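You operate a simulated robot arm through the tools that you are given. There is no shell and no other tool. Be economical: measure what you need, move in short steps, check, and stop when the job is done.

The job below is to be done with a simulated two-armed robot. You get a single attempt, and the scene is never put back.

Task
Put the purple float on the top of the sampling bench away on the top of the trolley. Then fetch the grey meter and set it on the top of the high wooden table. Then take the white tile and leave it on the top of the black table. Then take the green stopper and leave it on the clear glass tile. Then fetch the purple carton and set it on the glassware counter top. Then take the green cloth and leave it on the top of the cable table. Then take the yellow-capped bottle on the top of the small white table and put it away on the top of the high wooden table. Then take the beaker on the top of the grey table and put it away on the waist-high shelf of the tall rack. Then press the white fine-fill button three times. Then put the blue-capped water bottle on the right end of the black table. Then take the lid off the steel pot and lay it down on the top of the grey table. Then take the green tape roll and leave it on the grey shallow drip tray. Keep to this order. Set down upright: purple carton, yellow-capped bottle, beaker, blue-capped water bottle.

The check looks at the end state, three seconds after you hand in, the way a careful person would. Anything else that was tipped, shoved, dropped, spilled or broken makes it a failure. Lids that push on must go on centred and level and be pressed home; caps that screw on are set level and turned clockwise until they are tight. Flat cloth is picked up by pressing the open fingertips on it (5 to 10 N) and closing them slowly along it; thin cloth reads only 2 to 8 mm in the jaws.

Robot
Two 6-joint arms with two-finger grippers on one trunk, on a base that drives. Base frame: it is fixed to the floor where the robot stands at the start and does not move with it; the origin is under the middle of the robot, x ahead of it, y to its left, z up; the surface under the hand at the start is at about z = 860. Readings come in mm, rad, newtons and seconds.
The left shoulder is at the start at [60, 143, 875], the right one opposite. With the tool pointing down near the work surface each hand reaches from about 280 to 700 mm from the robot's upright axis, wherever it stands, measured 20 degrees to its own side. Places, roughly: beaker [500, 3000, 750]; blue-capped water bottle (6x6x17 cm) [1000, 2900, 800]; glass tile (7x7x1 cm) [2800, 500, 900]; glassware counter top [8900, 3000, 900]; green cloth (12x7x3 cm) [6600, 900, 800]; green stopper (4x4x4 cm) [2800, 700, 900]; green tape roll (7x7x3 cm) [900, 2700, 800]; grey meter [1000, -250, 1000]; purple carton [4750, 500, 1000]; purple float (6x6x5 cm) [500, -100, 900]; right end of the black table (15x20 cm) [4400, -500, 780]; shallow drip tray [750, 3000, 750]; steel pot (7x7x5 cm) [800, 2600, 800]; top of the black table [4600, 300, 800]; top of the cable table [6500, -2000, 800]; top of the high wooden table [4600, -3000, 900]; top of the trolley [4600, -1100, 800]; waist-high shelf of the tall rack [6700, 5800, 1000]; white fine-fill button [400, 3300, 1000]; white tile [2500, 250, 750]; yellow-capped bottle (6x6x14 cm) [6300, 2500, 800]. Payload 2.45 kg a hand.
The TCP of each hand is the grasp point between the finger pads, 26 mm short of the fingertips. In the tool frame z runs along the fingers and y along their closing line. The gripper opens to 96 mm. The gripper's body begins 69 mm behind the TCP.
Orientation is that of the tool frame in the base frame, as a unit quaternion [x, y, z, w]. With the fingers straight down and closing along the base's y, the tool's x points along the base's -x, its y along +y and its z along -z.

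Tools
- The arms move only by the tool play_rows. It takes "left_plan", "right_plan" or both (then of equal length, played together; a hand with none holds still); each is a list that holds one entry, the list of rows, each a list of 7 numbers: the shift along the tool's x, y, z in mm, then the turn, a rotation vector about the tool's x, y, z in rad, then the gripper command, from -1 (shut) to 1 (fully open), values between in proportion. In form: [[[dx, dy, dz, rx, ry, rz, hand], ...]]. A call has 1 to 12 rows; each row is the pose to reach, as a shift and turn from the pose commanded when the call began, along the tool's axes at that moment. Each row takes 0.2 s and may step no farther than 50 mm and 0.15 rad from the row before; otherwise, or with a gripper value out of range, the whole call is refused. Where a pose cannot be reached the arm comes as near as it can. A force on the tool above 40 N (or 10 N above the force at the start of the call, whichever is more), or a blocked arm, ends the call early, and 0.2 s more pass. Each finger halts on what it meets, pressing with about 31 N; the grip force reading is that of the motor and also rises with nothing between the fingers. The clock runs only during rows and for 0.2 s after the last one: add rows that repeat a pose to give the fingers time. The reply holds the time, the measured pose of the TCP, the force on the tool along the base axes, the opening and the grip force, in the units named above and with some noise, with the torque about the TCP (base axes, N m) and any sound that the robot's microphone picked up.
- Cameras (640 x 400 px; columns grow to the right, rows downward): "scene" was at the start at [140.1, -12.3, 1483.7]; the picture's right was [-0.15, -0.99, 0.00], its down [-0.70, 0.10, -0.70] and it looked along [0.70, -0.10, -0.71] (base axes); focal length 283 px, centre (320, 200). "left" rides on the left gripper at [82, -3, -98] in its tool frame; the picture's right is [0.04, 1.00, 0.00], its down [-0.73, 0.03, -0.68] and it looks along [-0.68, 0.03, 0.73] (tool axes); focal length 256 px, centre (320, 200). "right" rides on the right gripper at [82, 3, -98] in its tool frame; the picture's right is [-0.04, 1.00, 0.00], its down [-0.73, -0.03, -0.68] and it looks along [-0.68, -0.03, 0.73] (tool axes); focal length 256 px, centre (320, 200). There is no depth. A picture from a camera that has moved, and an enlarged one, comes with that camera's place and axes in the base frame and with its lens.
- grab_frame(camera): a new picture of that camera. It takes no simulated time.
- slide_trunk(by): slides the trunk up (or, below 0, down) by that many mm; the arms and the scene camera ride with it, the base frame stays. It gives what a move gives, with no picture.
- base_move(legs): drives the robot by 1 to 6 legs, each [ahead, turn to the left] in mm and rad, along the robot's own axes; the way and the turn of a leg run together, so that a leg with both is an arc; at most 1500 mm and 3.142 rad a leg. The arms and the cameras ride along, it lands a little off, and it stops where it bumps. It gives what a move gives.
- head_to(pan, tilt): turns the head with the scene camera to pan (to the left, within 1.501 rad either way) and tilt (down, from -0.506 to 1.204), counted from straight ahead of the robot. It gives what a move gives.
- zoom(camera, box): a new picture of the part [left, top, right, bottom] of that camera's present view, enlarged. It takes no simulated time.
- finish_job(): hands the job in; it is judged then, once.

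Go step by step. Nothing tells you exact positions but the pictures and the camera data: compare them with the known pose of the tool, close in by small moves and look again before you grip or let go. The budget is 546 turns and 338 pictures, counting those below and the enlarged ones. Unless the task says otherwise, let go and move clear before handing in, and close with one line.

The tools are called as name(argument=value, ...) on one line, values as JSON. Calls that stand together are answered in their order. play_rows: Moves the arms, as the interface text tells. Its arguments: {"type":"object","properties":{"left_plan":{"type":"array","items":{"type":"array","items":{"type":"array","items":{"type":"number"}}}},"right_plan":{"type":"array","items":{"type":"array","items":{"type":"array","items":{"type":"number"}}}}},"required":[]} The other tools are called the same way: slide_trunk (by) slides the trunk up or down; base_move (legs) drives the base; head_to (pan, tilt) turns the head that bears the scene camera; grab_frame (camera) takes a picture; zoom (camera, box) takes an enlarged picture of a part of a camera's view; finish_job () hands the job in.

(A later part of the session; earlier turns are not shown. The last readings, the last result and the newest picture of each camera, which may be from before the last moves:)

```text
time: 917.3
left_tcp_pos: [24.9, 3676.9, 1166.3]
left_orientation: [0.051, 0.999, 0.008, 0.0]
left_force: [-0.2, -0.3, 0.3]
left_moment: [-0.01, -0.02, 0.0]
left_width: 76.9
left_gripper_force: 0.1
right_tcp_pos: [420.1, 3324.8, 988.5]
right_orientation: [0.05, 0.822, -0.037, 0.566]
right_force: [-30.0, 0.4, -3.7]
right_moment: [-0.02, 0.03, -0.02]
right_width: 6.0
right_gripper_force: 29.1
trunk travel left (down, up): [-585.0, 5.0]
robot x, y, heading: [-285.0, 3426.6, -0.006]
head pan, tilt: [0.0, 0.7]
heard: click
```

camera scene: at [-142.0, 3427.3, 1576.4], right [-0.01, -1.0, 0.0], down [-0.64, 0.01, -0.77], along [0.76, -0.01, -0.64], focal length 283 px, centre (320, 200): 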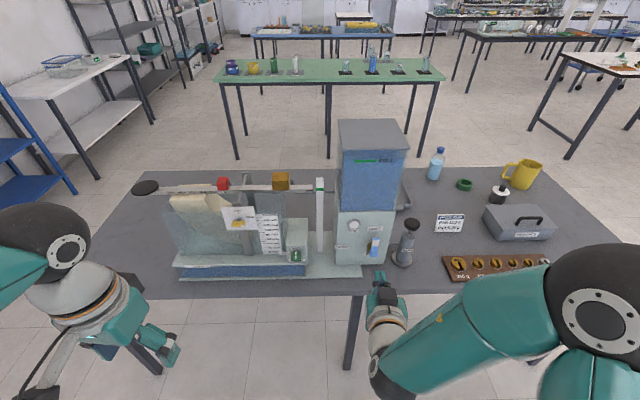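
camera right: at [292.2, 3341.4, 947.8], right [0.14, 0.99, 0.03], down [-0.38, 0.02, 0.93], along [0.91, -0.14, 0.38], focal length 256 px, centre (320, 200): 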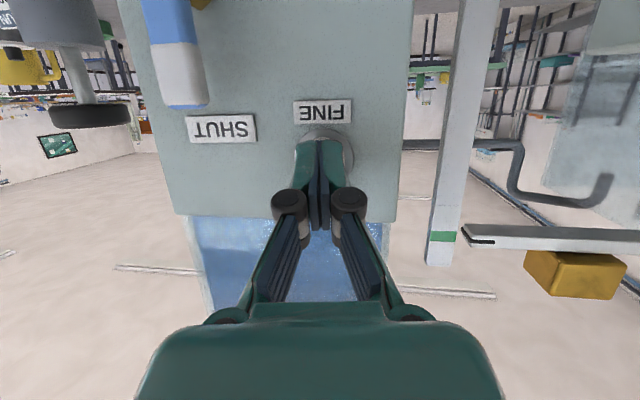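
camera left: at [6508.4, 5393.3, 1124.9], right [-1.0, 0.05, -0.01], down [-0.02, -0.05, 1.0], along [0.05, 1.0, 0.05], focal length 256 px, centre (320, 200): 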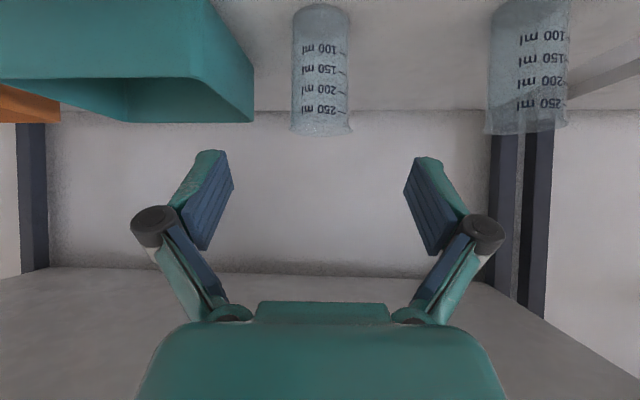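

Three clicks heard. Withdrawing and levelling the right hand, then driving around to the table's +x side for the water bottle.

play_rows(right_plan=[[[0, 0, -40, 0, 0, 0, -1], [0, 0, -85, 0, 0, 0, -1], [0, 0, -130, 0, 0, 0, -1], [0, 0, -170, 0, 0.1, 0, -1], [0, 0, -180, 0, 0.24, 0, -0.5], [0, 0, -185, 0, 0.38, 0, 0], [0, 0, -190, 0, 0.52, 0, 0.5], [0, 0, -195, 0, 0.66, 0, 0.6], [0, 0, -200, 0, 0.8, 0, 0.6], [0, 0, -205, 0, 0.94, 0, 0.6], [0, 0, -210, 0, 1.08, 0, 0.6], [0, 0, -210, 0, 1.2, 0, 0.6]]])

base_move(legs=[[0, -0.8]])

base_move(legs=[[0, -0.76]])

base_move(legs=[[1150, 0], [942, 1.57]])

```text
time: 919.9
left_tcp_pos: [29.4, 3676.6, 1165.3]
left_orientation: [0.052, 0.999, 0.008, -0.002]
left_force: [0.0, 0.0, 0.0]
left_moment: [0.0, 0.01, -0.01]
left_width: 76.7
left_gripper_force: 0.1
right_tcp_pos: [230.3, 3350.7, 1062.9]
right_orientation: [0.064, 0.998, -0.002, 0.004]
right_force: [-0.3, 0.1, -0.4]
right_moment: [-0.01, -0.01, 0.01]
right_width: 77.0
right_gripper_force: 0.1
trunk travel left (down, up): [-585.0, 5.0]
robot x, y, heading: [-286.5, 3429.0, -0.012]
head pan, tilt: [0.0, 0.7]
```

```text
time: 922.6
left_tcp_pos: [110.3, 3374.1, 1165.4]
left_orientation: [0.437, 0.899, 0.008, 0.002]
left_force: [-0.1, -0.2, 0.6]
left_moment: [0.02, -0.04, 0.01]
left_width: 76.8
left_gripper_force: 0.1
right_tcp_pos: [15.6, 3002.3, 1063.6]
right_orientation: [0.449, 0.894, -0.005, 0.005]
right_force: [0.3, 0.0, 1.1]
right_moment: [0.02, 0.0, -0.01]
right_width: 76.8
right_gripper_force: 0.1
trunk travel left (down, up): [-585.0, 5.0]
robot x, y, heading: [-264.6, 3447.5, -0.812]
head pan, tilt: [0.0, 0.7]
```

```text
time: 925.3
left_tcp_pos: [-45.5, 3136.6, 1167.0]
left_orientation: [0.741, 0.672, 0.006, 0.004]
left_force: [0.6, -0.2, -0.2]
left_moment: [-0.03, 0.02, 0.01]
left_width: 76.8
left_gripper_force: 0.1
right_tcp_pos: [-370.4, 2933.5, 1063.6]
right_orientation: [0.749, 0.663, -0.005, 0.003]
right_force: [-1.2, 1.2, -0.3]
right_moment: [0.03, -0.02, 0.03]
right_width: 76.8
right_gripper_force: 0.1
trunk travel left (down, up): [-585.0, 5.0]
robot x, y, heading: [-234.9, 3450.5, -1.566]
head pan, tilt: [0.0, 0.7]
```

```text
time: 935.8
left_tcp_pos: [682.1, 1887.0, 1167.9]
left_orientation: [0.056, 0.998, 0.007, -0.001]
left_force: [0.7, 0.4, 0.2]
left_moment: [-0.06, 0.01, -0.01]
left_width: 76.9
left_gripper_force: 0.1
right_tcp_pos: [882.1, 1557.7, 1065.6]
right_orientation: [0.068, 0.998, -0.002, 0.006]
right_force: [0.0, 1.5, 0.8]
right_moment: [-0.06, 0.0, 0.0]
right_width: 77.2
right_gripper_force: 0.1
trunk travel left (down, up): [-585.0, 5.0]
robot x, y, heading: [363.5, 1662.3, 0.022]
head pan, tilt: [0.0, 0.7]
stopped in leg 2: the robot was blocked; the commanded pose is now the measured one
```

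base_move(legs=[[540, 0], [942, 1.55], [340, 0]])

base_move(legs=[[0, 0.8]])

base_move(legs=[[0, 0.75]])

head_to(pan=0.0, tilt=0.75)

grab_frame(camera="scene")

```text
time: 943.7
left_tcp_pos: [1286.9, 2612.3, 1168.2]
left_orientation: [-0.655, 0.756, 0.005, -0.006]
left_force: [-0.7, -0.7, -0.6]
left_moment: [0.02, -0.01, 0.02]
left_width: 76.9
left_gripper_force: 0.1
right_tcp_pos: [1621.2, 2800.0, 1066.0]
right_orientation: [-0.646, 0.764, 0.004, 0.007]
right_force: [-1.4, 0.0, 0.5]
right_moment: [0.01, -0.02, -0.01]
right_width: 76.8
right_gripper_force: 0.0
trunk travel left (down, up): [-585.0, 5.0]
robot x, y, heading: [1537.5, 2292.4, 1.596]
head pan, tilt: [0.0, 0.7]
stopped in leg 2: the robot was blocked; the commanded pose is now the measured one
```

```text
time: 946.4
left_tcp_pos: [1134.0, 2333.0, 1168.4]
left_orientation: [0.898, -0.441, -0.002, 0.008]
left_force: [0.3, 0.7, -0.1]
left_moment: [-0.01, 0.02, 0.0]
left_width: 76.7
left_gripper_force: 0.1
right_tcp_pos: [1230.5, 2704.9, 1066.4]
right_orientation: [0.892, -0.452, -0.006, -0.005]
right_force: [-0.1, -1.0, -0.1]
right_moment: [0.02, 0.0, 0.04]
right_width: 76.7
right_gripper_force: 0.1
trunk travel left (down, up): [-585.0, 5.0]
robot x, y, heading: [1560.1, 2306.4, 2.397]
head pan, tilt: [0.0, 0.7]
```

```text
time: 949.0
left_tcp_pos: [1229.2, 2035.8, 1169.6]
left_orientation: [0.997, -0.083, 0.002, 0.008]
left_force: [-0.6, -0.2, -0.1]
left_moment: [-0.02, -0.01, 0.05]
left_width: 76.6
left_gripper_force: 0.2
right_tcp_pos: [1046.9, 2374.3, 1067.1]
right_orientation: [0.996, -0.094, -0.006, -0.001]
right_force: [-0.5, 0.4, -0.4]
right_moment: [-0.01, -0.02, 0.01]
right_width: 76.9
right_gripper_force: 0.0
trunk travel left (down, up): [-585.0, 5.0]
robot x, y, heading: [1558.9, 2339.0, 3.137]
head pan, tilt: [0.0, 0.7]
```

```text
time: 949.7
left_tcp_pos: [1231.5, 2034.5, 1168.2]
left_orientation: [0.997, -0.082, 0.001, 0.008]
left_force: [-0.5, -0.4, -0.3]
left_moment: [-0.01, 0.02, -0.02]
left_width: 76.6
left_gripper_force: 0.1
right_tcp_pos: [1048.3, 2373.1, 1068.0]
right_orientation: [0.996, -0.094, -0.007, -0.002]
right_force: [0.0, -0.6, 0.1]
right_moment: [0.03, 0.01, -0.02]
right_width: 76.9
right_gripper_force: 0.1
trunk travel left (down, up): [-585.0, 5.0]
robot x, y, heading: [1559.2, 2337.4, 3.135]
head pan, tilt: [0.0, 0.75]
```

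```text
182 pictures are left
camera scene: at [1413.8, 2337.1, 1572.0], right [0.0, 1.0, 0.0], down [0.68, 0.0, -0.73], along [-0.73, 0.0, -0.68], focal length 283 px, centre (320, 200)
```

scene: 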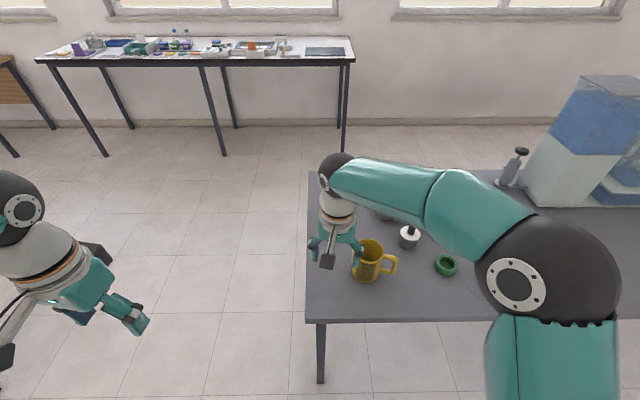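

I'm ~320 mm short in y; shifting sideways with a small back-and-forth.

base_move(legs=[[0, 0.75], [-430, 0]])

base_move(legs=[[0, -0.75], [300, 0]])

grab_frame(camera="scene")

```text
time: 952.9
left_tcp_pos: [1561.0, 1920.5, 1171.4]
left_orientation: [0.957, 0.29, 0.002, 0.008]
left_force: [0.9, 0.3, 0.2]
left_moment: [-0.04, 0.11, 0.0]
left_width: 77.0
left_gripper_force: 0.0
right_tcp_pos: [1196.1, 2045.2, 1070.0]
right_orientation: [0.961, 0.277, -0.008, -0.001]
right_force: [0.7, 0.1, 0.7]
right_moment: [0.0, 0.1, 0.0]
right_width: 76.8
right_gripper_force: 0.1
trunk travel left (down, up): [-585.0, 5.0]
robot x, y, heading: [1570.0, 2386.9, -2.43]
head pan, tilt: [0.0, 0.75]
stopped in leg 2: the robot was blocked; the commanded pose is now the measured one
```

```text
time: 957.2
left_tcp_pos: [988.6, 2060.4, 1172.9]
left_orientation: [0.997, -0.076, 0.0, 0.008]
left_force: [0.6, 0.6, 0.5]
left_moment: [0.0, 0.05, -0.01]
left_width: 77.0
left_gripper_force: 0.0
right_tcp_pos: [801.0, 2399.4, 1069.8]
right_orientation: [0.996, -0.089, -0.006, -0.002]
right_force: [0.2, -0.5, 0.7]
right_moment: [0.03, 0.08, -0.02]
right_width: 76.9
right_gripper_force: 0.1
trunk travel left (down, up): [-585.0, 5.0]
robot x, y, heading: [1309.4, 2376.2, 3.067]
head pan, tilt: [0.0, 0.75]
stopped in leg 2: the robot was blocked; the commanded pose is now the measured one
```

```text
181 pictures are left
camera scene: at [1168.3, 2387.2, 1572.6], right [0.07, 1.0, 0.0], down [0.68, -0.05, -0.73], along [-0.73, 0.05, -0.68], focal length 283 px, centre (320, 200)
```

scene: 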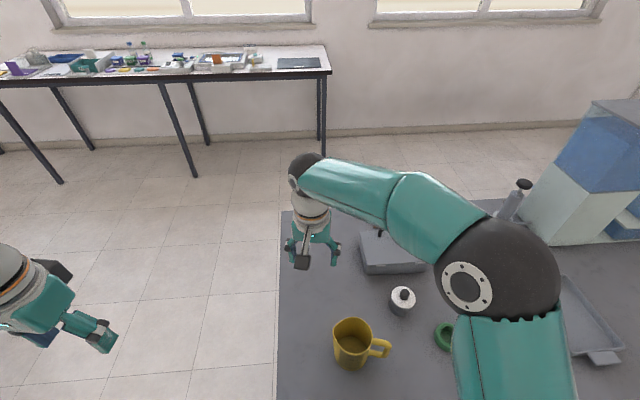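

I went too far forward (a blocked leg earlier); backing away from the table at once.

base_move(legs=[[-330, 0]])

grab_frame(camera="scene")

```text
time: 959.4
left_tcp_pos: [1314.4, 2039.4, 1171.3]
left_orientation: [0.997, -0.078, 0.001, 0.008]
left_force: [0.3, -0.3, -0.2]
left_moment: [-0.01, 0.04, -0.04]
left_width: 76.8
left_gripper_force: 0.0
right_tcp_pos: [1129.6, 2377.8, 1067.9]
right_orientation: [0.996, -0.09, -0.005, -0.002]
right_force: [0.7, 0.8, -0.8]
right_moment: [0.01, 0.04, 0.02]
right_width: 76.8
right_gripper_force: 0.0
trunk travel left (down, up): [-585.0, 5.0]
robot x, y, heading: [1636.5, 2351.2, 3.065]
head pan, tilt: [0.0, 0.75]
```

```text
180 pictures are left
camera scene: at [1495.0, 2363.9, 1572.2], right [0.08, 1.0, 0.0], down [0.68, -0.05, -0.73], along [-0.73, 0.06, -0.68], focal length 283 px, centre (320, 200)
```

scene: 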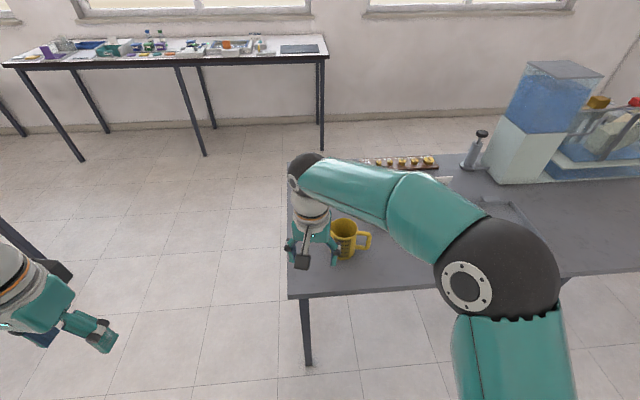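

The table hasn't moved. Shifting properly in separate steps.

base_move(legs=[[-160, 0]])

base_move(legs=[[0, -0.75]])

base_move(legs=[[440, 0]])

base_move(legs=[[0, 0.8]])

grab_frame(camera="scene")

```text
time: 960.9
left_tcp_pos: [1478.0, 2026.9, 1172.0]
left_orientation: [0.997, -0.078, 0.001, 0.008]
left_force: [1.2, 0.0, 0.8]
left_moment: [-0.03, 0.05, 0.03]
left_width: 76.5
left_gripper_force: 0.2
right_tcp_pos: [1292.9, 2366.2, 1069.0]
right_orientation: [0.996, -0.091, -0.006, -0.002]
right_force: [0.1, -0.8, -0.2]
right_moment: [-0.02, 0.03, 0.01]
right_width: 76.7
right_gripper_force: 0.1
trunk travel left (down, up): [-585.0, 5.0]
robot x, y, heading: [1800.1, 2337.2, 3.06]
head pan, tilt: [0.0, 0.75]
```

```text
time: 963.5
left_tcp_pos: [1347.6, 2332.6, 1170.6]
left_orientation: [0.899, -0.438, -0.001, 0.008]
left_force: [0.4, -0.6, 0.3]
left_moment: [0.01, -0.01, -0.02]
left_width: 77.1
left_gripper_force: 0.1
right_tcp_pos: [1443.8, 2706.2, 1070.2]
right_orientation: [0.893, -0.45, -0.003, -0.004]
right_force: [-0.5, 0.9, -0.5]
right_moment: [-0.01, -0.02, 0.01]
right_width: 76.9
right_gripper_force: 0.1
trunk travel left (down, up): [-585.0, 5.0]
robot x, y, heading: [1778.9, 2322.6, 2.315]
head pan, tilt: [0.0, 0.75]
```

```text
time: 966.2
left_tcp_pos: [1047.5, 2656.2, 1172.1]
left_orientation: [0.9, -0.436, -0.001, 0.008]
left_force: [-0.6, 0.5, 0.0]
left_moment: [-0.02, -0.02, 0.0]
left_width: 76.9
left_gripper_force: 0.1
right_tcp_pos: [1142.0, 3029.3, 1070.7]
right_orientation: [0.894, -0.448, -0.004, -0.003]
right_force: [-0.1, 0.7, 0.3]
right_moment: [0.0, -0.01, -0.02]
right_width: 76.6
right_gripper_force: 0.0
trunk travel left (down, up): [-585.0, 5.0]
robot x, y, heading: [1483.3, 2648.0, 2.318]
head pan, tilt: [0.0, 0.75]
```

```text
time: 968.9
left_tcp_pos: [1170.4, 2345.1, 1173.3]
left_orientation: [0.998, -0.056, 0.002, 0.008]
left_force: [-1.2, 0.6, 0.0]
left_moment: [-0.01, -0.01, 0.02]
left_width: 76.7
left_gripper_force: 0.1
right_tcp_pos: [972.1, 2673.5, 1069.8]
right_orientation: [0.998, -0.068, -0.006, -0.002]
right_force: [-0.1, 0.3, 0.5]
right_moment: [-0.01, 0.03, -0.03]
right_width: 76.8
right_gripper_force: 0.0
trunk travel left (down, up): [-585.0, 5.0]
robot x, y, heading: [1481.2, 2677.4, 3.106]
head pan, tilt: [0.0, 0.75]
```

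```text
179 pictures are left
camera scene: at [1335.1, 2681.1, 1572.0], right [0.03, 1.0, 0.0], down [0.68, -0.02, -0.73], along [-0.73, 0.03, -0.68], focal length 283 px, centre (320, 200)
```

scene: 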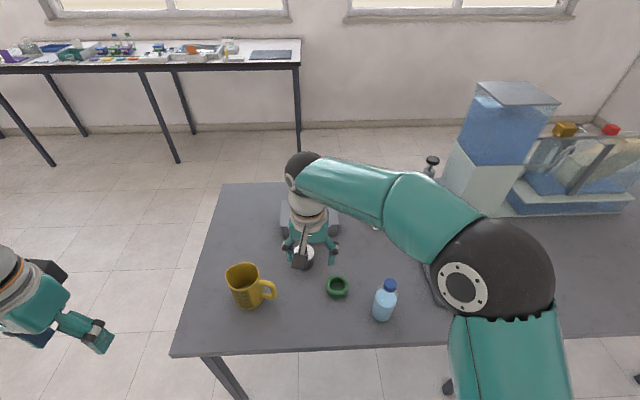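

Water bottle at about [965, 2879]. Moving the right hand over it.

play_rows(right_plan=[[[-7, -40, 0, 0, 0, 0, 1], [-14, -80, 0, 0, 0, 0, 1], [-21, -120, 0, 0, 0, 0, 1], [-28, -160, 0, 0, 0, 0, 1], [-35, -203, 0, 0, 0, 0, 1], [-35, -203, 0, 0, 0, 0, 1]]])

grab_frame(camera="right")

```text
time: 970.3
left_tcp_pos: [1170.3, 2343.4, 1172.6]
left_orientation: [0.998, -0.056, 0.002, 0.008]
left_force: [-0.2, 0.1, 0.6]
left_moment: [0.0, -0.03, -0.03]
left_width: 76.7
left_gripper_force: 0.1
right_tcp_pos: [964.6, 2879.3, 1072.0]
right_orientation: [0.998, -0.069, -0.005, -0.002]
right_force: [0.6, -0.4, -1.0]
right_moment: [0.06, 0.01, 0.02]
right_width: 95.8
right_gripper_force: 0.0
trunk travel left (down, up): [-585.0, 5.0]
robot x, y, heading: [1478.6, 2677.8, 3.103]
head pan, tilt: [0.0, 0.75]
```

```text
178 pictures are left
camera right: at [1045.2, 2864.4, 1169.1], right [-0.18, -0.98, 0.0], down [-0.72, 0.13, 0.69], along [-0.68, 0.12, -0.73], focal length 256 px, centre (320, 200)
```

right: 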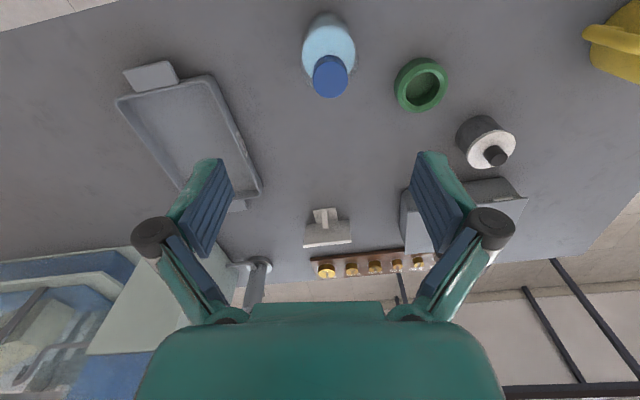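

Bottle centre [964, 2870]. Lowering around it and gripping.

play_rows(right_plan=[[[2, 9, 45, 0, 0, 0, 1], [3, 9, 90, 0, 0, 0, 1], [3, 9, 135, 0, 0, 0, 1], [4, 9, 175, 0, 0, 0, 1], [4, 9, 208, 0, 0, 0, 1], [4, 9, 208, 0, 0, 0, 1]]])

grab_frame(camera="right")

```text
time: 971.5
left_tcp_pos: [1172.1, 2344.2, 1173.7]
left_orientation: [0.998, -0.056, 0.002, 0.008]
left_force: [0.1, 0.0, 0.0]
left_moment: [0.01, -0.05, 0.03]
left_width: 77.0
left_gripper_force: 0.1
right_tcp_pos: [960.2, 2873.0, 872.6]
right_orientation: [0.998, -0.069, -0.009, -0.004]
right_force: [2.8, -0.1, 9.7]
right_moment: [-0.01, -0.06, 0.07]
right_width: 96.2
right_gripper_force: 0.0
trunk travel left (down, up): [-585.0, 5.0]
robot x, y, heading: [1481.3, 2677.2, 3.108]
head pan, tilt: [0.0, 0.75]
stopped in row 6 (right hand): the force on the tool passed its limit at 56 N (the readings are from after the stop); the commanded pose is now the measured one
```

```text
177 pictures are left
camera right: at [1043.1, 2857.0, 968.0], right [-0.18, -0.98, 0.0], down [-0.71, 0.13, 0.69], along [-0.68, 0.13, -0.72], focal length 256 px, centre (320, 200)
```

right: 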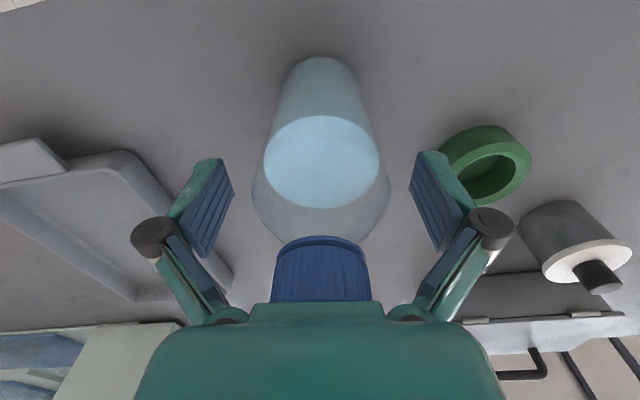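

The palm touched the cap (bottle a bit taller than listed). Rising 8 mm, then closing and lifting.

play_rows(right_plan=[[[0, 0, -8, 0.005, 0.005, 0, 1], [0, 0, -8, 0.005, 0.005, 0, 0.5], [0, 0, -8, 0.005, 0.005, 0, 0], [0, 0, -8, 0.005, 0.005, 0, -0.6], [0, 0, -8, 0.005, 0.005, 0, -1], [0, 0, -8, 0.005, 0.005, 0, -1]]])

grab_frame(camera="right")

```text
time: 973.0
left_tcp_pos: [1170.2, 2345.2, 1173.2]
left_orientation: [0.998, -0.056, 0.002, 0.008]
left_force: [0.1, -0.5, -0.1]
left_moment: [0.01, -0.01, 0.0]
left_width: 76.8
left_gripper_force: 0.0
right_tcp_pos: [960.6, 2872.8, 879.2]
right_orientation: [0.998, -0.068, -0.007, -0.004]
right_force: [-1.7, -0.7, 0.7]
right_moment: [-0.03, 0.03, 0.03]
right_width: 58.6
right_gripper_force: 31.3
trunk travel left (down, up): [-585.0, 5.0]
robot x, y, heading: [1482.9, 2674.2, 3.108]
head pan, tilt: [0.0, 0.75]
```

```text
176 pictures are left
camera right: at [1042.4, 2856.4, 975.8], right [-0.18, -0.98, -0.01], down [-0.71, 0.12, 0.69], along [-0.68, 0.13, -0.72], focal length 256 px, centre (320, 200)
```

right: 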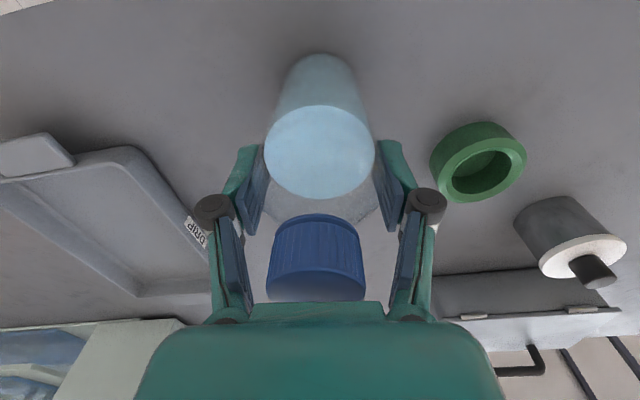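

play_rows(right_plan=[[[0, 0, -25, 0, 0, 0, -1], [0, 0, -60, 0, 0, 0, -1], [5, 0, -100, 0, 0, 0, -1], [15, 0, -140, 0, 0, 0, -1], [30, 0, -180, 0, 0, 0, -1], [50, 0, -215, 0, 0, 0, -1], [50, 0, -215, 0, 0, 0, -1]]])

grab_frame(camera="right")

```text
time: 974.5
left_tcp_pos: [1169.4, 2345.4, 1172.7]
left_orientation: [0.998, -0.056, 0.002, 0.008]
left_force: [0.1, -0.1, -0.2]
left_moment: [0.02, -0.01, -0.01]
left_width: 76.9
left_gripper_force: 0.1
right_tcp_pos: [1013.3, 2863.6, 1092.3]
right_orientation: [0.998, -0.069, -0.006, -0.005]
right_force: [-0.7, -0.2, -2.3]
right_moment: [-0.02, 0.02, -0.01]
right_width: 58.9
right_gripper_force: 31.0
trunk travel left (down, up): [-585.0, 5.0]
robot x, y, heading: [1480.9, 2675.8, 3.109]
head pan, tilt: [0.0, 0.75]
```

```text
175 pictures are left
camera right: at [1094.1, 2847.2, 1189.3], right [-0.18, -0.98, -0.01], down [-0.72, 0.12, 0.69], along [-0.68, 0.13, -0.73], focal length 256 px, centre (320, 200)
```

right: 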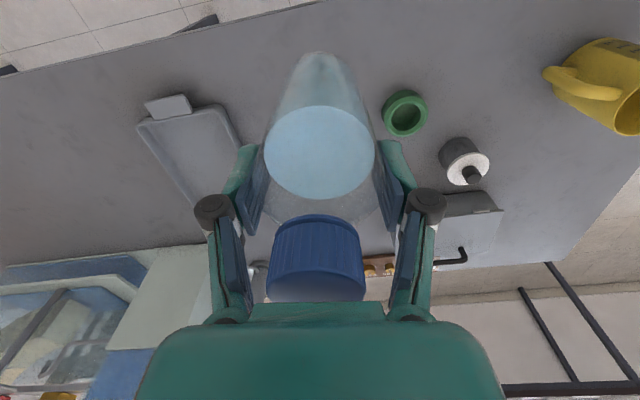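

Bottle held. Driving to the front of the black table's right end.

base_move(legs=[[-220, 0]])

base_move(legs=[[0, 0.8]])

base_move(legs=[[0, 0.8]])

base_move(legs=[[480, 0], [942, 1.57]])

base_move(legs=[[700, 0], [1020, -1.57]])

```text
time: 976.2
left_tcp_pos: [1392.2, 2337.1, 1173.7]
left_orientation: [0.998, -0.056, 0.0, 0.008]
left_force: [0.1, -0.1, -0.5]
left_moment: [-0.02, 0.03, 0.05]
left_width: 77.0
left_gripper_force: 0.0
right_tcp_pos: [1235.8, 2855.3, 1093.1]
right_orientation: [0.998, -0.069, -0.006, -0.005]
right_force: [1.3, -0.5, -2.4]
right_moment: [0.0, 0.03, 0.0]
right_width: 58.9
right_gripper_force: 30.9
trunk travel left (down, up): [-585.0, 5.0]
robot x, y, heading: [1701.5, 2667.8, 3.105]
head pan, tilt: [0.0, 0.75]
```

```text
time: 979.0
left_tcp_pos: [1723.7, 2215.5, 1173.9]
left_orientation: [0.941, 0.337, 0.005, 0.006]
left_force: [0.3, 1.1, -0.2]
left_moment: [0.05, 0.03, 0.0]
left_width: 76.8
left_gripper_force: 0.1
right_tcp_pos: [1243.0, 2463.8, 1094.1]
right_orientation: [0.946, 0.325, -0.007, -0.002]
right_force: [0.2, 0.5, -3.7]
right_moment: [-0.01, 0.04, 0.02]
right_width: 58.8
right_gripper_force: 31.2
trunk travel left (down, up): [-585.0, 5.0]
robot x, y, heading: [1683.4, 2687.4, -2.376]
head pan, tilt: [0.0, 0.75]
```

```text
time: 981.8
left_tcp_pos: [2053.0, 2390.6, 1174.6]
left_orientation: [0.733, 0.68, 0.008, 0.004]
left_force: [0.8, -0.7, 0.9]
left_moment: [0.04, 0.01, -0.02]
left_width: 76.9
left_gripper_force: 0.0
right_tcp_pos: [1541.2, 2215.7, 1094.5]
right_orientation: [0.742, 0.67, -0.008, 0.001]
right_force: [0.1, 0.0, -2.3]
right_moment: [-0.01, 0.01, 0.0]
right_width: 58.5
right_gripper_force: 31.0
trunk travel left (down, up): [-585.0, 5.0]
robot x, y, heading: [1650.4, 2689.5, -1.58]
head pan, tilt: [0.0, 0.75]
```

```text
time: 989.7
left_tcp_pos: [2537.8, 2017.4, 1174.1]
left_orientation: [0.034, 0.999, 0.006, -0.002]
left_force: [-0.2, 1.6, -0.9]
left_moment: [-0.07, 0.0, -0.01]
left_width: 76.7
left_gripper_force: 0.0
right_tcp_pos: [2715.8, 1506.8, 1095.5]
right_orientation: [0.048, 0.999, -0.007, 0.005]
right_force: [1.1, 0.4, -2.2]
right_moment: [-0.08, 0.0, 0.0]
right_width: 58.8
right_gripper_force: 30.4
trunk travel left (down, up): [-585.0, 5.0]
robot x, y, heading: [2241.4, 1576.2, -0.009]
head pan, tilt: [0.0, 0.75]
stopped in leg 2: the robot was blocked; the commanded pose is now the measured one
```

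```text
time: 998.6
left_tcp_pos: [4012.9, 600.7, 1176.3]
left_orientation: [0.733, 0.68, 0.007, 0.004]
left_force: [0.0, -0.3, 1.0]
left_moment: [0.02, -0.01, 0.01]
left_width: 76.8
left_gripper_force: 0.1
right_tcp_pos: [3499.7, 425.5, 1095.2]
right_orientation: [0.743, 0.669, -0.007, 0.0]
right_force: [-0.2, 1.0, -3.2]
right_moment: [0.01, -0.02, 0.0]
right_width: 58.6
right_gripper_force: 30.8
trunk travel left (down, up): [-585.0, 5.0]
robot x, y, heading: [3610.3, 894.7, -1.581]
head pan, tilt: [0.0, 0.75]
cut short: leg 2
```

base_move(legs=[[1200, 0]])

base_move(legs=[[0, 0.8]])

base_move(legs=[[0, 0.76]])

base_move(legs=[[220, 0]])

head_to(pan=-0.2, tilt=0.75)

grab_frame(camera="scene")

```text
time: 1004.7
left_tcp_pos: [3996.2, -590.4, 1176.0]
left_orientation: [0.736, 0.677, 0.008, 0.003]
left_force: [-0.4, 0.7, -0.2]
left_moment: [0.01, -0.03, -0.01]
left_width: 76.8
left_gripper_force: 0.1
right_tcp_pos: [3482.7, -763.8, 1095.7]
right_orientation: [0.745, 0.667, -0.007, 0.0]
right_force: [-0.2, 0.2, -2.9]
right_moment: [0.0, 0.01, 0.0]
right_width: 58.2
right_gripper_force: 31.3
trunk travel left (down, up): [-585.0, 5.0]
robot x, y, heading: [3597.9, -290.4, -1.584]
head pan, tilt: [0.0, 0.75]
```

```text
time: 1007.5
left_tcp_pos: [4088.3, -210.9, 1177.4]
left_orientation: [0.414, 0.91, 0.009, 0.001]
left_force: [0.4, 0.5, -0.5]
left_moment: [0.05, 0.01, -0.01]
left_width: 76.7
left_gripper_force: 0.0
right_tcp_pos: [3853.5, -698.8, 1096.0]
right_orientation: [0.427, 0.904, -0.007, 0.004]
right_force: [0.0, -0.4, -2.6]
right_moment: [-0.01, -0.01, -0.02]
right_width: 58.6
right_gripper_force: 30.8
trunk travel left (down, up): [-585.0, 5.0]
robot x, y, heading: [3573.6, -309.9, -0.794]
head pan, tilt: [0.0, 0.75]
```

```text
time: 1010.1
left_tcp_pos: [3875.8, 118.5, 1176.2]
left_orientation: [0.043, 0.999, 0.009, -0.001]
left_force: [0.2, 0.2, 0.6]
left_moment: [0.02, 0.03, -0.02]
left_width: 76.7
left_gripper_force: 0.0
right_tcp_pos: [4046.6, -394.8, 1096.8]
right_orientation: [0.057, 0.998, -0.006, 0.006]
right_force: [0.1, 0.1, -1.7]
right_moment: [0.02, -0.01, 0.01]
right_width: 58.4
right_gripper_force: 30.8
trunk travel left (down, up): [-585.0, 5.0]
robot x, y, heading: [3575.4, -336.5, -0.032]
head pan, tilt: [0.0, 0.75]
```

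```text
time: 1011.8
left_tcp_pos: [4098.4, 113.2, 1177.3]
left_orientation: [0.043, 0.999, 0.009, -0.002]
left_force: [0.5, -0.3, -0.9]
left_moment: [0.02, 0.04, -0.02]
left_width: 76.6
left_gripper_force: 0.0
right_tcp_pos: [4268.2, -402.0, 1096.1]
right_orientation: [0.058, 0.998, -0.005, 0.005]
right_force: [0.5, 0.5, -2.0]
right_moment: [0.01, -0.01, -0.01]
right_width: 58.6
right_gripper_force: 30.6
trunk travel left (down, up): [-585.0, 5.0]
robot x, y, heading: [3796.5, -345.5, -0.034]
head pan, tilt: [0.0, 0.75]
```

```text
time: 1012.5
left_tcp_pos: [4096.4, 112.9, 1177.9]
left_orientation: [0.044, 0.999, 0.008, -0.001]
left_force: [0.3, -0.1, 0.3]
left_moment: [0.02, -0.01, -0.03]
left_width: 76.8
left_gripper_force: 0.0
right_tcp_pos: [4266.3, -401.7, 1097.7]
right_orientation: [0.058, 0.998, -0.006, 0.006]
right_force: [-0.1, 0.4, -2.1]
right_moment: [0.02, 0.01, 0.03]
right_width: 58.6
right_gripper_force: 31.0
trunk travel left (down, up): [-585.0, 5.0]
robot x, y, heading: [3795.3, -343.7, -0.035]
head pan, tilt: [-0.201, 0.75]
```

```text
174 pictures are left
camera scene: at [3934.9, -366.1, 1572.1], right [-0.23, -0.97, 0.0], down [-0.66, 0.15, -0.73], along [0.71, -0.17, -0.68], focal length 283 px, centre (320, 200)
```

scene: 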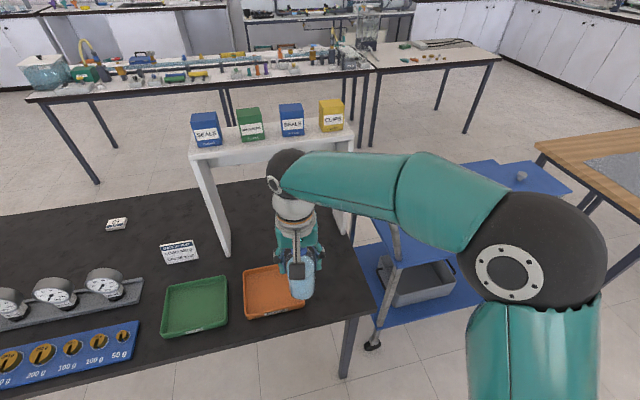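

The free strip at the right end is between the orange tray (y≈-430) and the edge (y≈-611). Moving the bottle to [4395, -518].

play_rows(right_plan=[[[-35, -24, 0, 0, 0, 0, -1], [-70, -48, 0, 0, 0, 0, -1], [-105, -72, 10, 0, 0, 0, -1], [-141, -99, 40, 0, 0, 0, -1], [-141, -99, 80, 0, 0, 0, -1], [-141, -99, 120, 0, 0, 0, -1], [-141, -99, 150, 0, 0, 0, -1], [-141, -99, 150, 0, 0, 0, -1]]])

grab_frame(camera="scene")

grab_frame(camera="right")

```text
refused: row 4 steps farther than a row can; nothing moved
```

```text
173 pictures are left
camera scene: at [3934.9, -366.1, 1572.1], right [-0.23, -0.97, 0.0], down [-0.66, 0.15, -0.73], along [0.71, -0.17, -0.68], focal length 283 px, centre (320, 200)
```

scene: 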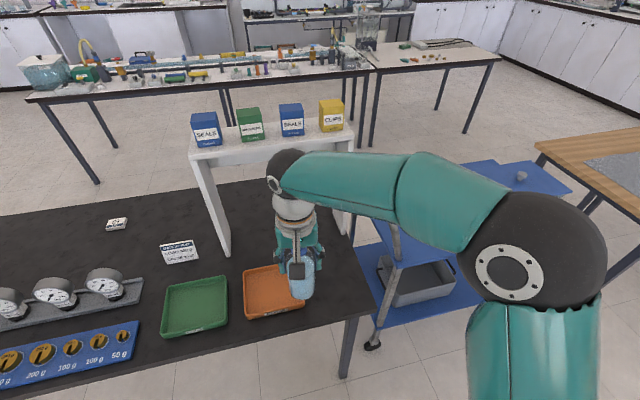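

```text
172 pictures are left
camera right: at [4184.4, -388.5, 1194.3], right [0.15, 0.99, -0.01], down [0.72, -0.11, 0.69], along [0.68, -0.11, -0.73], focal length 256 px, centre (320, 200)
```

right: 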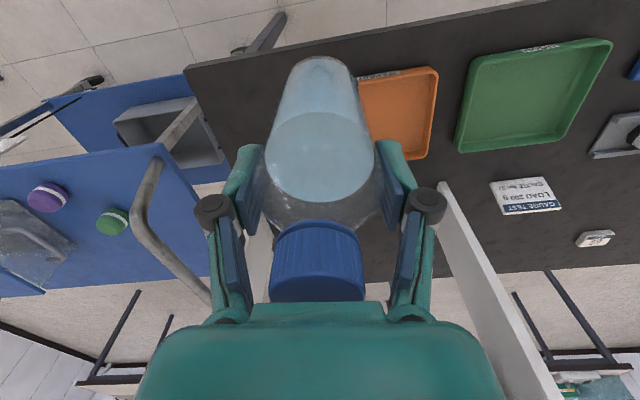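

play_rows(right_plan=[[[-35, -24, 0, 0, 0, 0, -1], [-70, -48, 0, 0, 0, 0, -1], [-105, -72, 5, 0, 0, 0, -1], [-138, -97, 20, 0, 0, 0, -1], [-141, -99, 60, 0, 0, 0, -1], [-141, -99, 100, 0, 0, 0, -1], [-141, -99, 140, 0, 0, 0, -1], [-141, -99, 150, 0, 0, 0, -1], [-141, -99, 150, 0, 0, 0, -1]]])

grab_frame(camera="scene")

grab_frame(camera="right")

```text
time: 1014.5
left_tcp_pos: [4097.3, 112.0, 1177.9]
left_orientation: [0.043, 0.999, 0.008, -0.001]
left_force: [-0.5, -0.7, 0.6]
left_moment: [0.03, -0.03, 0.01]
left_width: 76.9
left_gripper_force: 0.0
right_tcp_pos: [4397.7, -517.9, 949.3]
right_orientation: [0.058, 0.998, -0.005, 0.006]
right_force: [0.1, 0.4, -2.3]
right_moment: [0.02, -0.02, 0.02]
right_width: 58.5
right_gripper_force: 31.2
trunk travel left (down, up): [-585.0, 5.0]
robot x, y, heading: [3796.2, -341.8, -0.024]
head pan, tilt: [-0.201, 0.75]
```

```text
171 pictures are left
camera scene: at [3935.8, -366.2, 1572.0], right [-0.23, -0.97, 0.0], down [-0.66, 0.16, -0.73], along [0.71, -0.17, -0.68], focal length 283 px, centre (320, 200)
```

scene: 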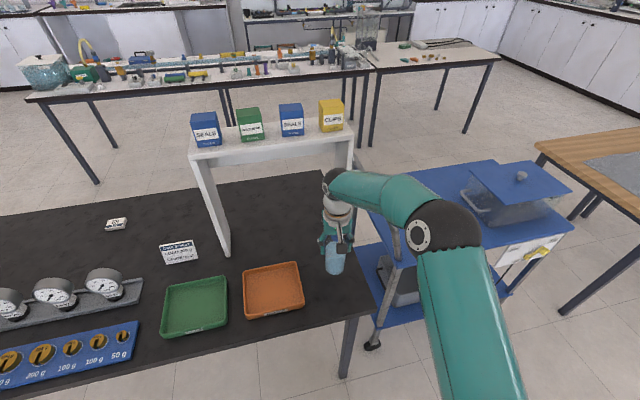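

```text
170 pictures are left
camera right: at [4315.9, -504.6, 1046.4], right [0.15, 0.99, -0.01], down [0.72, -0.11, 0.69], along [0.68, -0.11, -0.73], focal length 256 px, centre (320, 200)
```

right: 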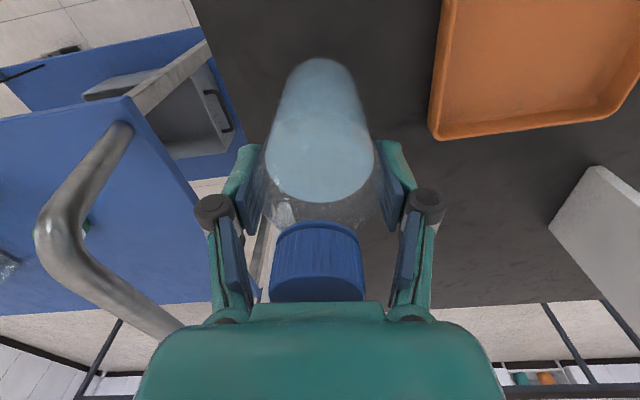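

Good position. Lowering to contact.

play_rows(right_plan=[[[0, 0, 12, 0, 0, 0, -1], [0, 0, 24, 0, 0, 0, -1], [0, 0, 34, 0, 0, 0, -1], [0, 0, 38, 0, 0, 0, -1], [0, 0, 38, 0, 0, 0, -1]]])

play_rows(right_plan=[[[0, 0, 4, 0, 0, 0, -1], [0, 0, 8, 0, 0, 0, -1], [0, 0, 8, 0, 0, 0, -1]]])

```text
time: 1015.8
left_tcp_pos: [4096.5, 113.6, 1178.9]
left_orientation: [0.042, 0.999, 0.007, -0.002]
left_force: [0.0, 0.2, 0.9]
left_moment: [0.04, 0.0, 0.0]
left_width: 77.1
left_gripper_force: 0.1
right_tcp_pos: [4398.3, -518.2, 911.7]
right_orientation: [0.058, 0.998, -0.006, 0.006]
right_force: [-1.7, -0.3, -3.1]
right_moment: [-0.01, -0.05, -0.01]
right_width: 58.8
right_gripper_force: 30.8
trunk travel left (down, up): [-585.0, 5.0]
robot x, y, heading: [3795.7, -345.9, -0.033]
head pan, tilt: [-0.201, 0.75]
```

```text
time: 1016.5
left_tcp_pos: [4097.4, 113.1, 1179.0]
left_orientation: [0.043, 0.999, 0.007, -0.002]
left_force: [-0.1, -0.1, -0.3]
left_moment: [0.03, 0.0, -0.03]
left_width: 76.9
left_gripper_force: 0.0
right_tcp_pos: [4399.2, -518.5, 905.3]
right_orientation: [0.057, 0.998, -0.005, 0.006]
right_force: [0.9, 0.0, -2.9]
right_moment: [0.01, -0.05, 0.02]
right_width: 58.6
right_gripper_force: 30.9
trunk travel left (down, up): [-585.0, 5.0]
robot x, y, heading: [3790.2, -344.1, -0.027]
head pan, tilt: [-0.201, 0.75]
```

play_rows(right_plan=[[[0, 0, 3, 0, 0, 0, -1], [0, 0, 6, 0, 0, 0, -1], [0, 0, 6, 0, 0, 0, -1]]])

```text
time: 1017.4
left_tcp_pos: [4096.0, 113.6, 1178.2]
left_orientation: [0.043, 0.999, 0.008, -0.002]
left_force: [-1.3, -0.6, 0.9]
left_moment: [-0.03, 0.01, 0.01]
left_width: 76.9
left_gripper_force: 0.0
right_tcp_pos: [4397.8, -518.9, 897.2]
right_orientation: [0.058, 0.998, -0.006, 0.006]
right_force: [-0.2, 0.2, -2.3]
right_moment: [0.02, 0.0, 0.0]
right_width: 58.3
right_gripper_force: 30.5
trunk travel left (down, up): [-585.0, 5.0]
robot x, y, heading: [3794.4, -348.0, -0.029]
head pan, tilt: [-0.201, 0.75]
```

play_rows(right_plan=[[[0, 0, 3, 0, 0, 0, -1], [0, 0, 6, 0, 0, 0, -1], [0, 0, 9, 0, 0, 0, -1], [0, 0, 9, 0, 0, 0, -1]]])

```text
time: 1018.4
left_tcp_pos: [4097.4, 113.0, 1178.0]
left_orientation: [0.043, 0.999, 0.008, -0.002]
left_force: [0.0, -0.4, -0.9]
left_moment: [-0.03, -0.02, 0.05]
left_width: 76.7
left_gripper_force: 0.1
right_tcp_pos: [4398.8, -520.1, 889.2]
right_orientation: [0.057, 0.998, -0.005, 0.005]
right_force: [-0.7, 0.6, -2.7]
right_moment: [0.01, 0.01, 0.02]
right_width: 58.9
right_gripper_force: 30.9
trunk travel left (down, up): [-585.0, 5.0]
robot x, y, heading: [3797.3, -343.5, -0.033]
head pan, tilt: [-0.201, 0.75]
```

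play_rows(right_plan=[[[0, 0, 3, 0, 0, 0, -1], [0, 0, 6, 0, 0, 0, -1], [0, 0, 9, 0, 0, 0, -1], [0, 0, 9, 0, 0, 0, -1]]])

zoom(camera="scene", box=[270, 200, 410, 340])

```text
time: 1019.4
left_tcp_pos: [4097.3, 112.6, 1178.5]
left_orientation: [0.042, 0.999, 0.008, -0.002]
left_force: [-0.1, -0.2, 0.0]
left_moment: [0.0, -0.02, -0.04]
left_width: 77.0
left_gripper_force: 0.0
right_tcp_pos: [4398.1, -519.6, 880.9]
right_orientation: [0.058, 0.998, -0.005, 0.005]
right_force: [0.0, -1.5, -2.6]
right_moment: [-0.01, -0.01, 0.0]
right_width: 58.9
right_gripper_force: 31.1
trunk travel left (down, up): [-585.0, 5.0]
robot x, y, heading: [3795.4, -349.8, -0.032]
head pan, tilt: [-0.201, 0.75]
```

```text
2.86 times, centred on (340, 270) of scene
camera zoom: at [3935.6, -366.2, 1572.0], right [-0.23, -0.97, 0.0], down [-0.66, 0.16, -0.73], along [0.71, -0.17, -0.68], focal length 808 px, centre (263, 0)
```

zoom: 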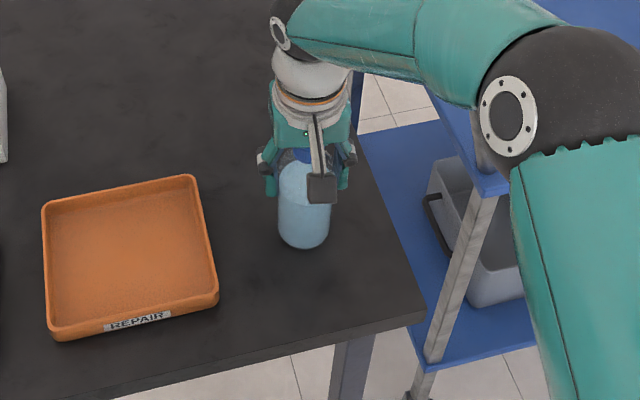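

play_rows(right_plan=[[[0, 0, 3, 0, 0, 0, -1], [0, 0, 6, 0, 0, 0, -1], [0, 0, 9, 0, 0, 0, -1], [0, 0, 9, 0, 0, 0, -1]]])

```text
time: 1020.4
left_tcp_pos: [4095.1, 113.4, 1179.2]
left_orientation: [0.042, 0.999, 0.008, -0.001]
left_force: [0.6, -0.7, -0.1]
left_moment: [0.02, 0.0, -0.02]
left_width: 76.8
left_gripper_force: 0.1
right_tcp_pos: [4397.8, -519.3, 873.9]
right_orientation: [0.057, 0.998, -0.004, 0.011]
right_force: [2.2, -0.3, 25.3]
right_moment: [0.03, -0.01, 0.04]
right_width: 59.0
right_gripper_force: 31.3
trunk travel left (down, up): [-585.0, 5.0]
robot x, y, heading: [3792.1, -346.1, -0.029]
head pan, tilt: [-0.201, 0.75]
```

Contact. Releasing and rising straight up.

play_rows(right_plan=[[[0, 0, -3, 0, 0, 0, -1], [0, 0, -3, 0, 0, 0, -0.1], [0, 0, -3, 0, 0, 0, 0.4], [0, 0, -3, 0, 0, 0, 0.9], [0, 0, -3, 0, 0, 0, 0.9], [0, 0, -35, 0, 0, 0, 0.9], [0, 0, -75, 0, 0, 0, 0.9], [0, 0, -115, 0, 0, 0, 0.9], [0, 0, -150, 0, 0, 0, 0.9], [30, 0, -180, 0, 0, 0, 0.9], [70, 0, -200, 0, 0, 0, 0.9]]])

grab_frame(camera="scene")

```text
time: 1022.8
left_tcp_pos: [4096.4, 113.2, 1179.1]
left_orientation: [0.042, 0.999, 0.008, 0.0]
left_force: [-0.4, -0.1, 0.2]
left_moment: [0.03, -0.01, 0.02]
left_width: 77.0
left_gripper_force: 0.0
right_tcp_pos: [4323.7, -509.5, 1072.6]
right_orientation: [0.056, 0.998, -0.005, 0.006]
right_force: [0.4, -0.3, 0.0]
right_moment: [-0.01, -0.01, -0.02]
right_width: 91.0
right_gripper_force: 0.1
trunk travel left (down, up): [-585.0, 5.0]
robot x, y, heading: [3796.7, -345.1, -0.031]
head pan, tilt: [-0.201, 0.75]
```

```text
168 pictures are left
camera scene: at [3933.7, -366.1, 1572.2], right [-0.23, -0.97, 0.0], down [-0.66, 0.16, -0.73], along [0.71, -0.17, -0.68], focal length 283 px, centre (320, 200)
```

scene: 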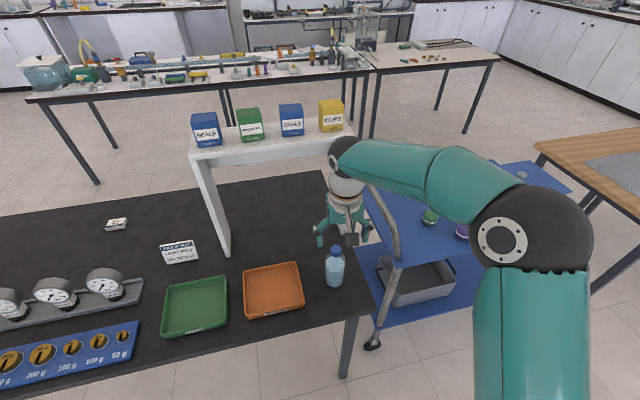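

The water bottle stands on the right end. Now back to the grey table for the pot lid.

base_move(legs=[[-200, 0]])

base_move(legs=[[0, 0.8]])

base_move(legs=[[0, 0.8]])

base_move(legs=[[1200, 0], [1020, 1.57]])

base_move(legs=[[650, 0], [942, -1.57]])

```text
time: 1024.4
left_tcp_pos: [3893.7, 119.2, 1178.6]
left_orientation: [0.043, 0.999, 0.008, -0.001]
left_force: [-0.3, 0.7, 0.4]
left_moment: [-0.01, -0.03, -0.02]
left_width: 76.7
left_gripper_force: 0.0
right_tcp_pos: [4124.7, -503.8, 1070.7]
right_orientation: [0.058, 0.998, -0.006, 0.007]
right_force: [0.1, 0.3, 0.9]
right_moment: [0.0, -0.05, -0.03]
right_width: 91.3
right_gripper_force: 0.0
trunk travel left (down, up): [-585.0, 5.0]
robot x, y, heading: [3593.2, -339.4, -0.027]
head pan, tilt: [-0.201, 0.75]
```

```text
time: 1027.1
left_tcp_pos: [3473.8, 196.5, 1178.1]
left_orientation: [-0.352, 0.936, 0.007, -0.004]
left_force: [-0.6, 0.3, 0.1]
left_moment: [-0.04, 0.01, -0.01]
left_width: 76.9
left_gripper_force: 0.1
right_tcp_pos: [4081.1, -69.8, 1072.3]
right_orientation: [-0.337, 0.941, -0.003, 0.006]
right_force: [-0.3, -0.8, 0.0]
right_moment: [0.01, 0.0, -0.01]
right_width: 91.0
right_gripper_force: 0.0
trunk travel left (down, up): [-585.0, 5.0]
robot x, y, heading: [3614.6, -362.7, 0.773]
head pan, tilt: [-0.201, 0.75]
```

```text
time: 1029.9
left_tcp_pos: [3116.7, -72.6, 1179.4]
left_orientation: [-0.689, 0.725, 0.004, -0.007]
left_force: [0.0, 0.1, -0.5]
left_moment: [-0.02, -0.02, 0.02]
left_width: 76.8
left_gripper_force: 0.1
right_tcp_pos: [3732.0, 177.4, 1071.5]
right_orientation: [-0.678, 0.735, 0.0, 0.009]
right_force: [0.4, 0.6, -0.5]
right_moment: [-0.02, 0.04, 0.02]
right_width: 91.3
right_gripper_force: 0.1
trunk travel left (down, up): [-585.0, 5.0]
robot x, y, heading: [3646.4, -361.3, 1.566]
head pan, tilt: [-0.201, 0.75]
```

```text
time: 1040.3
left_tcp_pos: [2726.3, 1005.9, 1178.7]
left_orientation: [0.995, -0.095, 0.003, 0.007]
left_force: [-1.5, -0.8, -1.7]
left_moment: [0.03, -0.14, -0.02]
left_width: 76.7
left_gripper_force: 0.1
right_tcp_pos: [2564.1, 1650.4, 1072.0]
right_orientation: [0.994, -0.11, -0.004, -0.007]
right_force: [-1.5, 0.0, 0.0]
right_moment: [0.01, -0.12, -0.02]
right_width: 91.4
right_gripper_force: 0.0
trunk travel left (down, up): [-585.0, 5.0]
robot x, y, heading: [3093.1, 1525.5, 3.026]
head pan, tilt: [-0.201, 0.75]
stopped in leg 2: the robot was blocked; the commanded pose is now the measured one
```

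```text
time: 1048.0
left_tcp_pos: [1367.7, 2518.0, 1183.2]
left_orientation: [-0.677, 0.736, 0.006, -0.01]
left_force: [0.5, 1.6, -1.3]
left_moment: [-0.12, 0.05, 0.01]
left_width: 76.7
left_gripper_force: 0.0
right_tcp_pos: [1989.3, 2747.7, 1073.7]
right_orientation: [-0.665, 0.747, 0.002, 0.006]
right_force: [0.3, 1.7, 0.1]
right_moment: [-0.09, 0.05, -0.02]
right_width: 91.2
right_gripper_force: 0.0
trunk travel left (down, up): [-585.0, 5.0]
robot x, y, heading: [1881.1, 2206.5, 1.527]
head pan, tilt: [-0.201, 0.75]
stopped in leg 2: the robot was blocked; the commanded pose is now the measured one
```

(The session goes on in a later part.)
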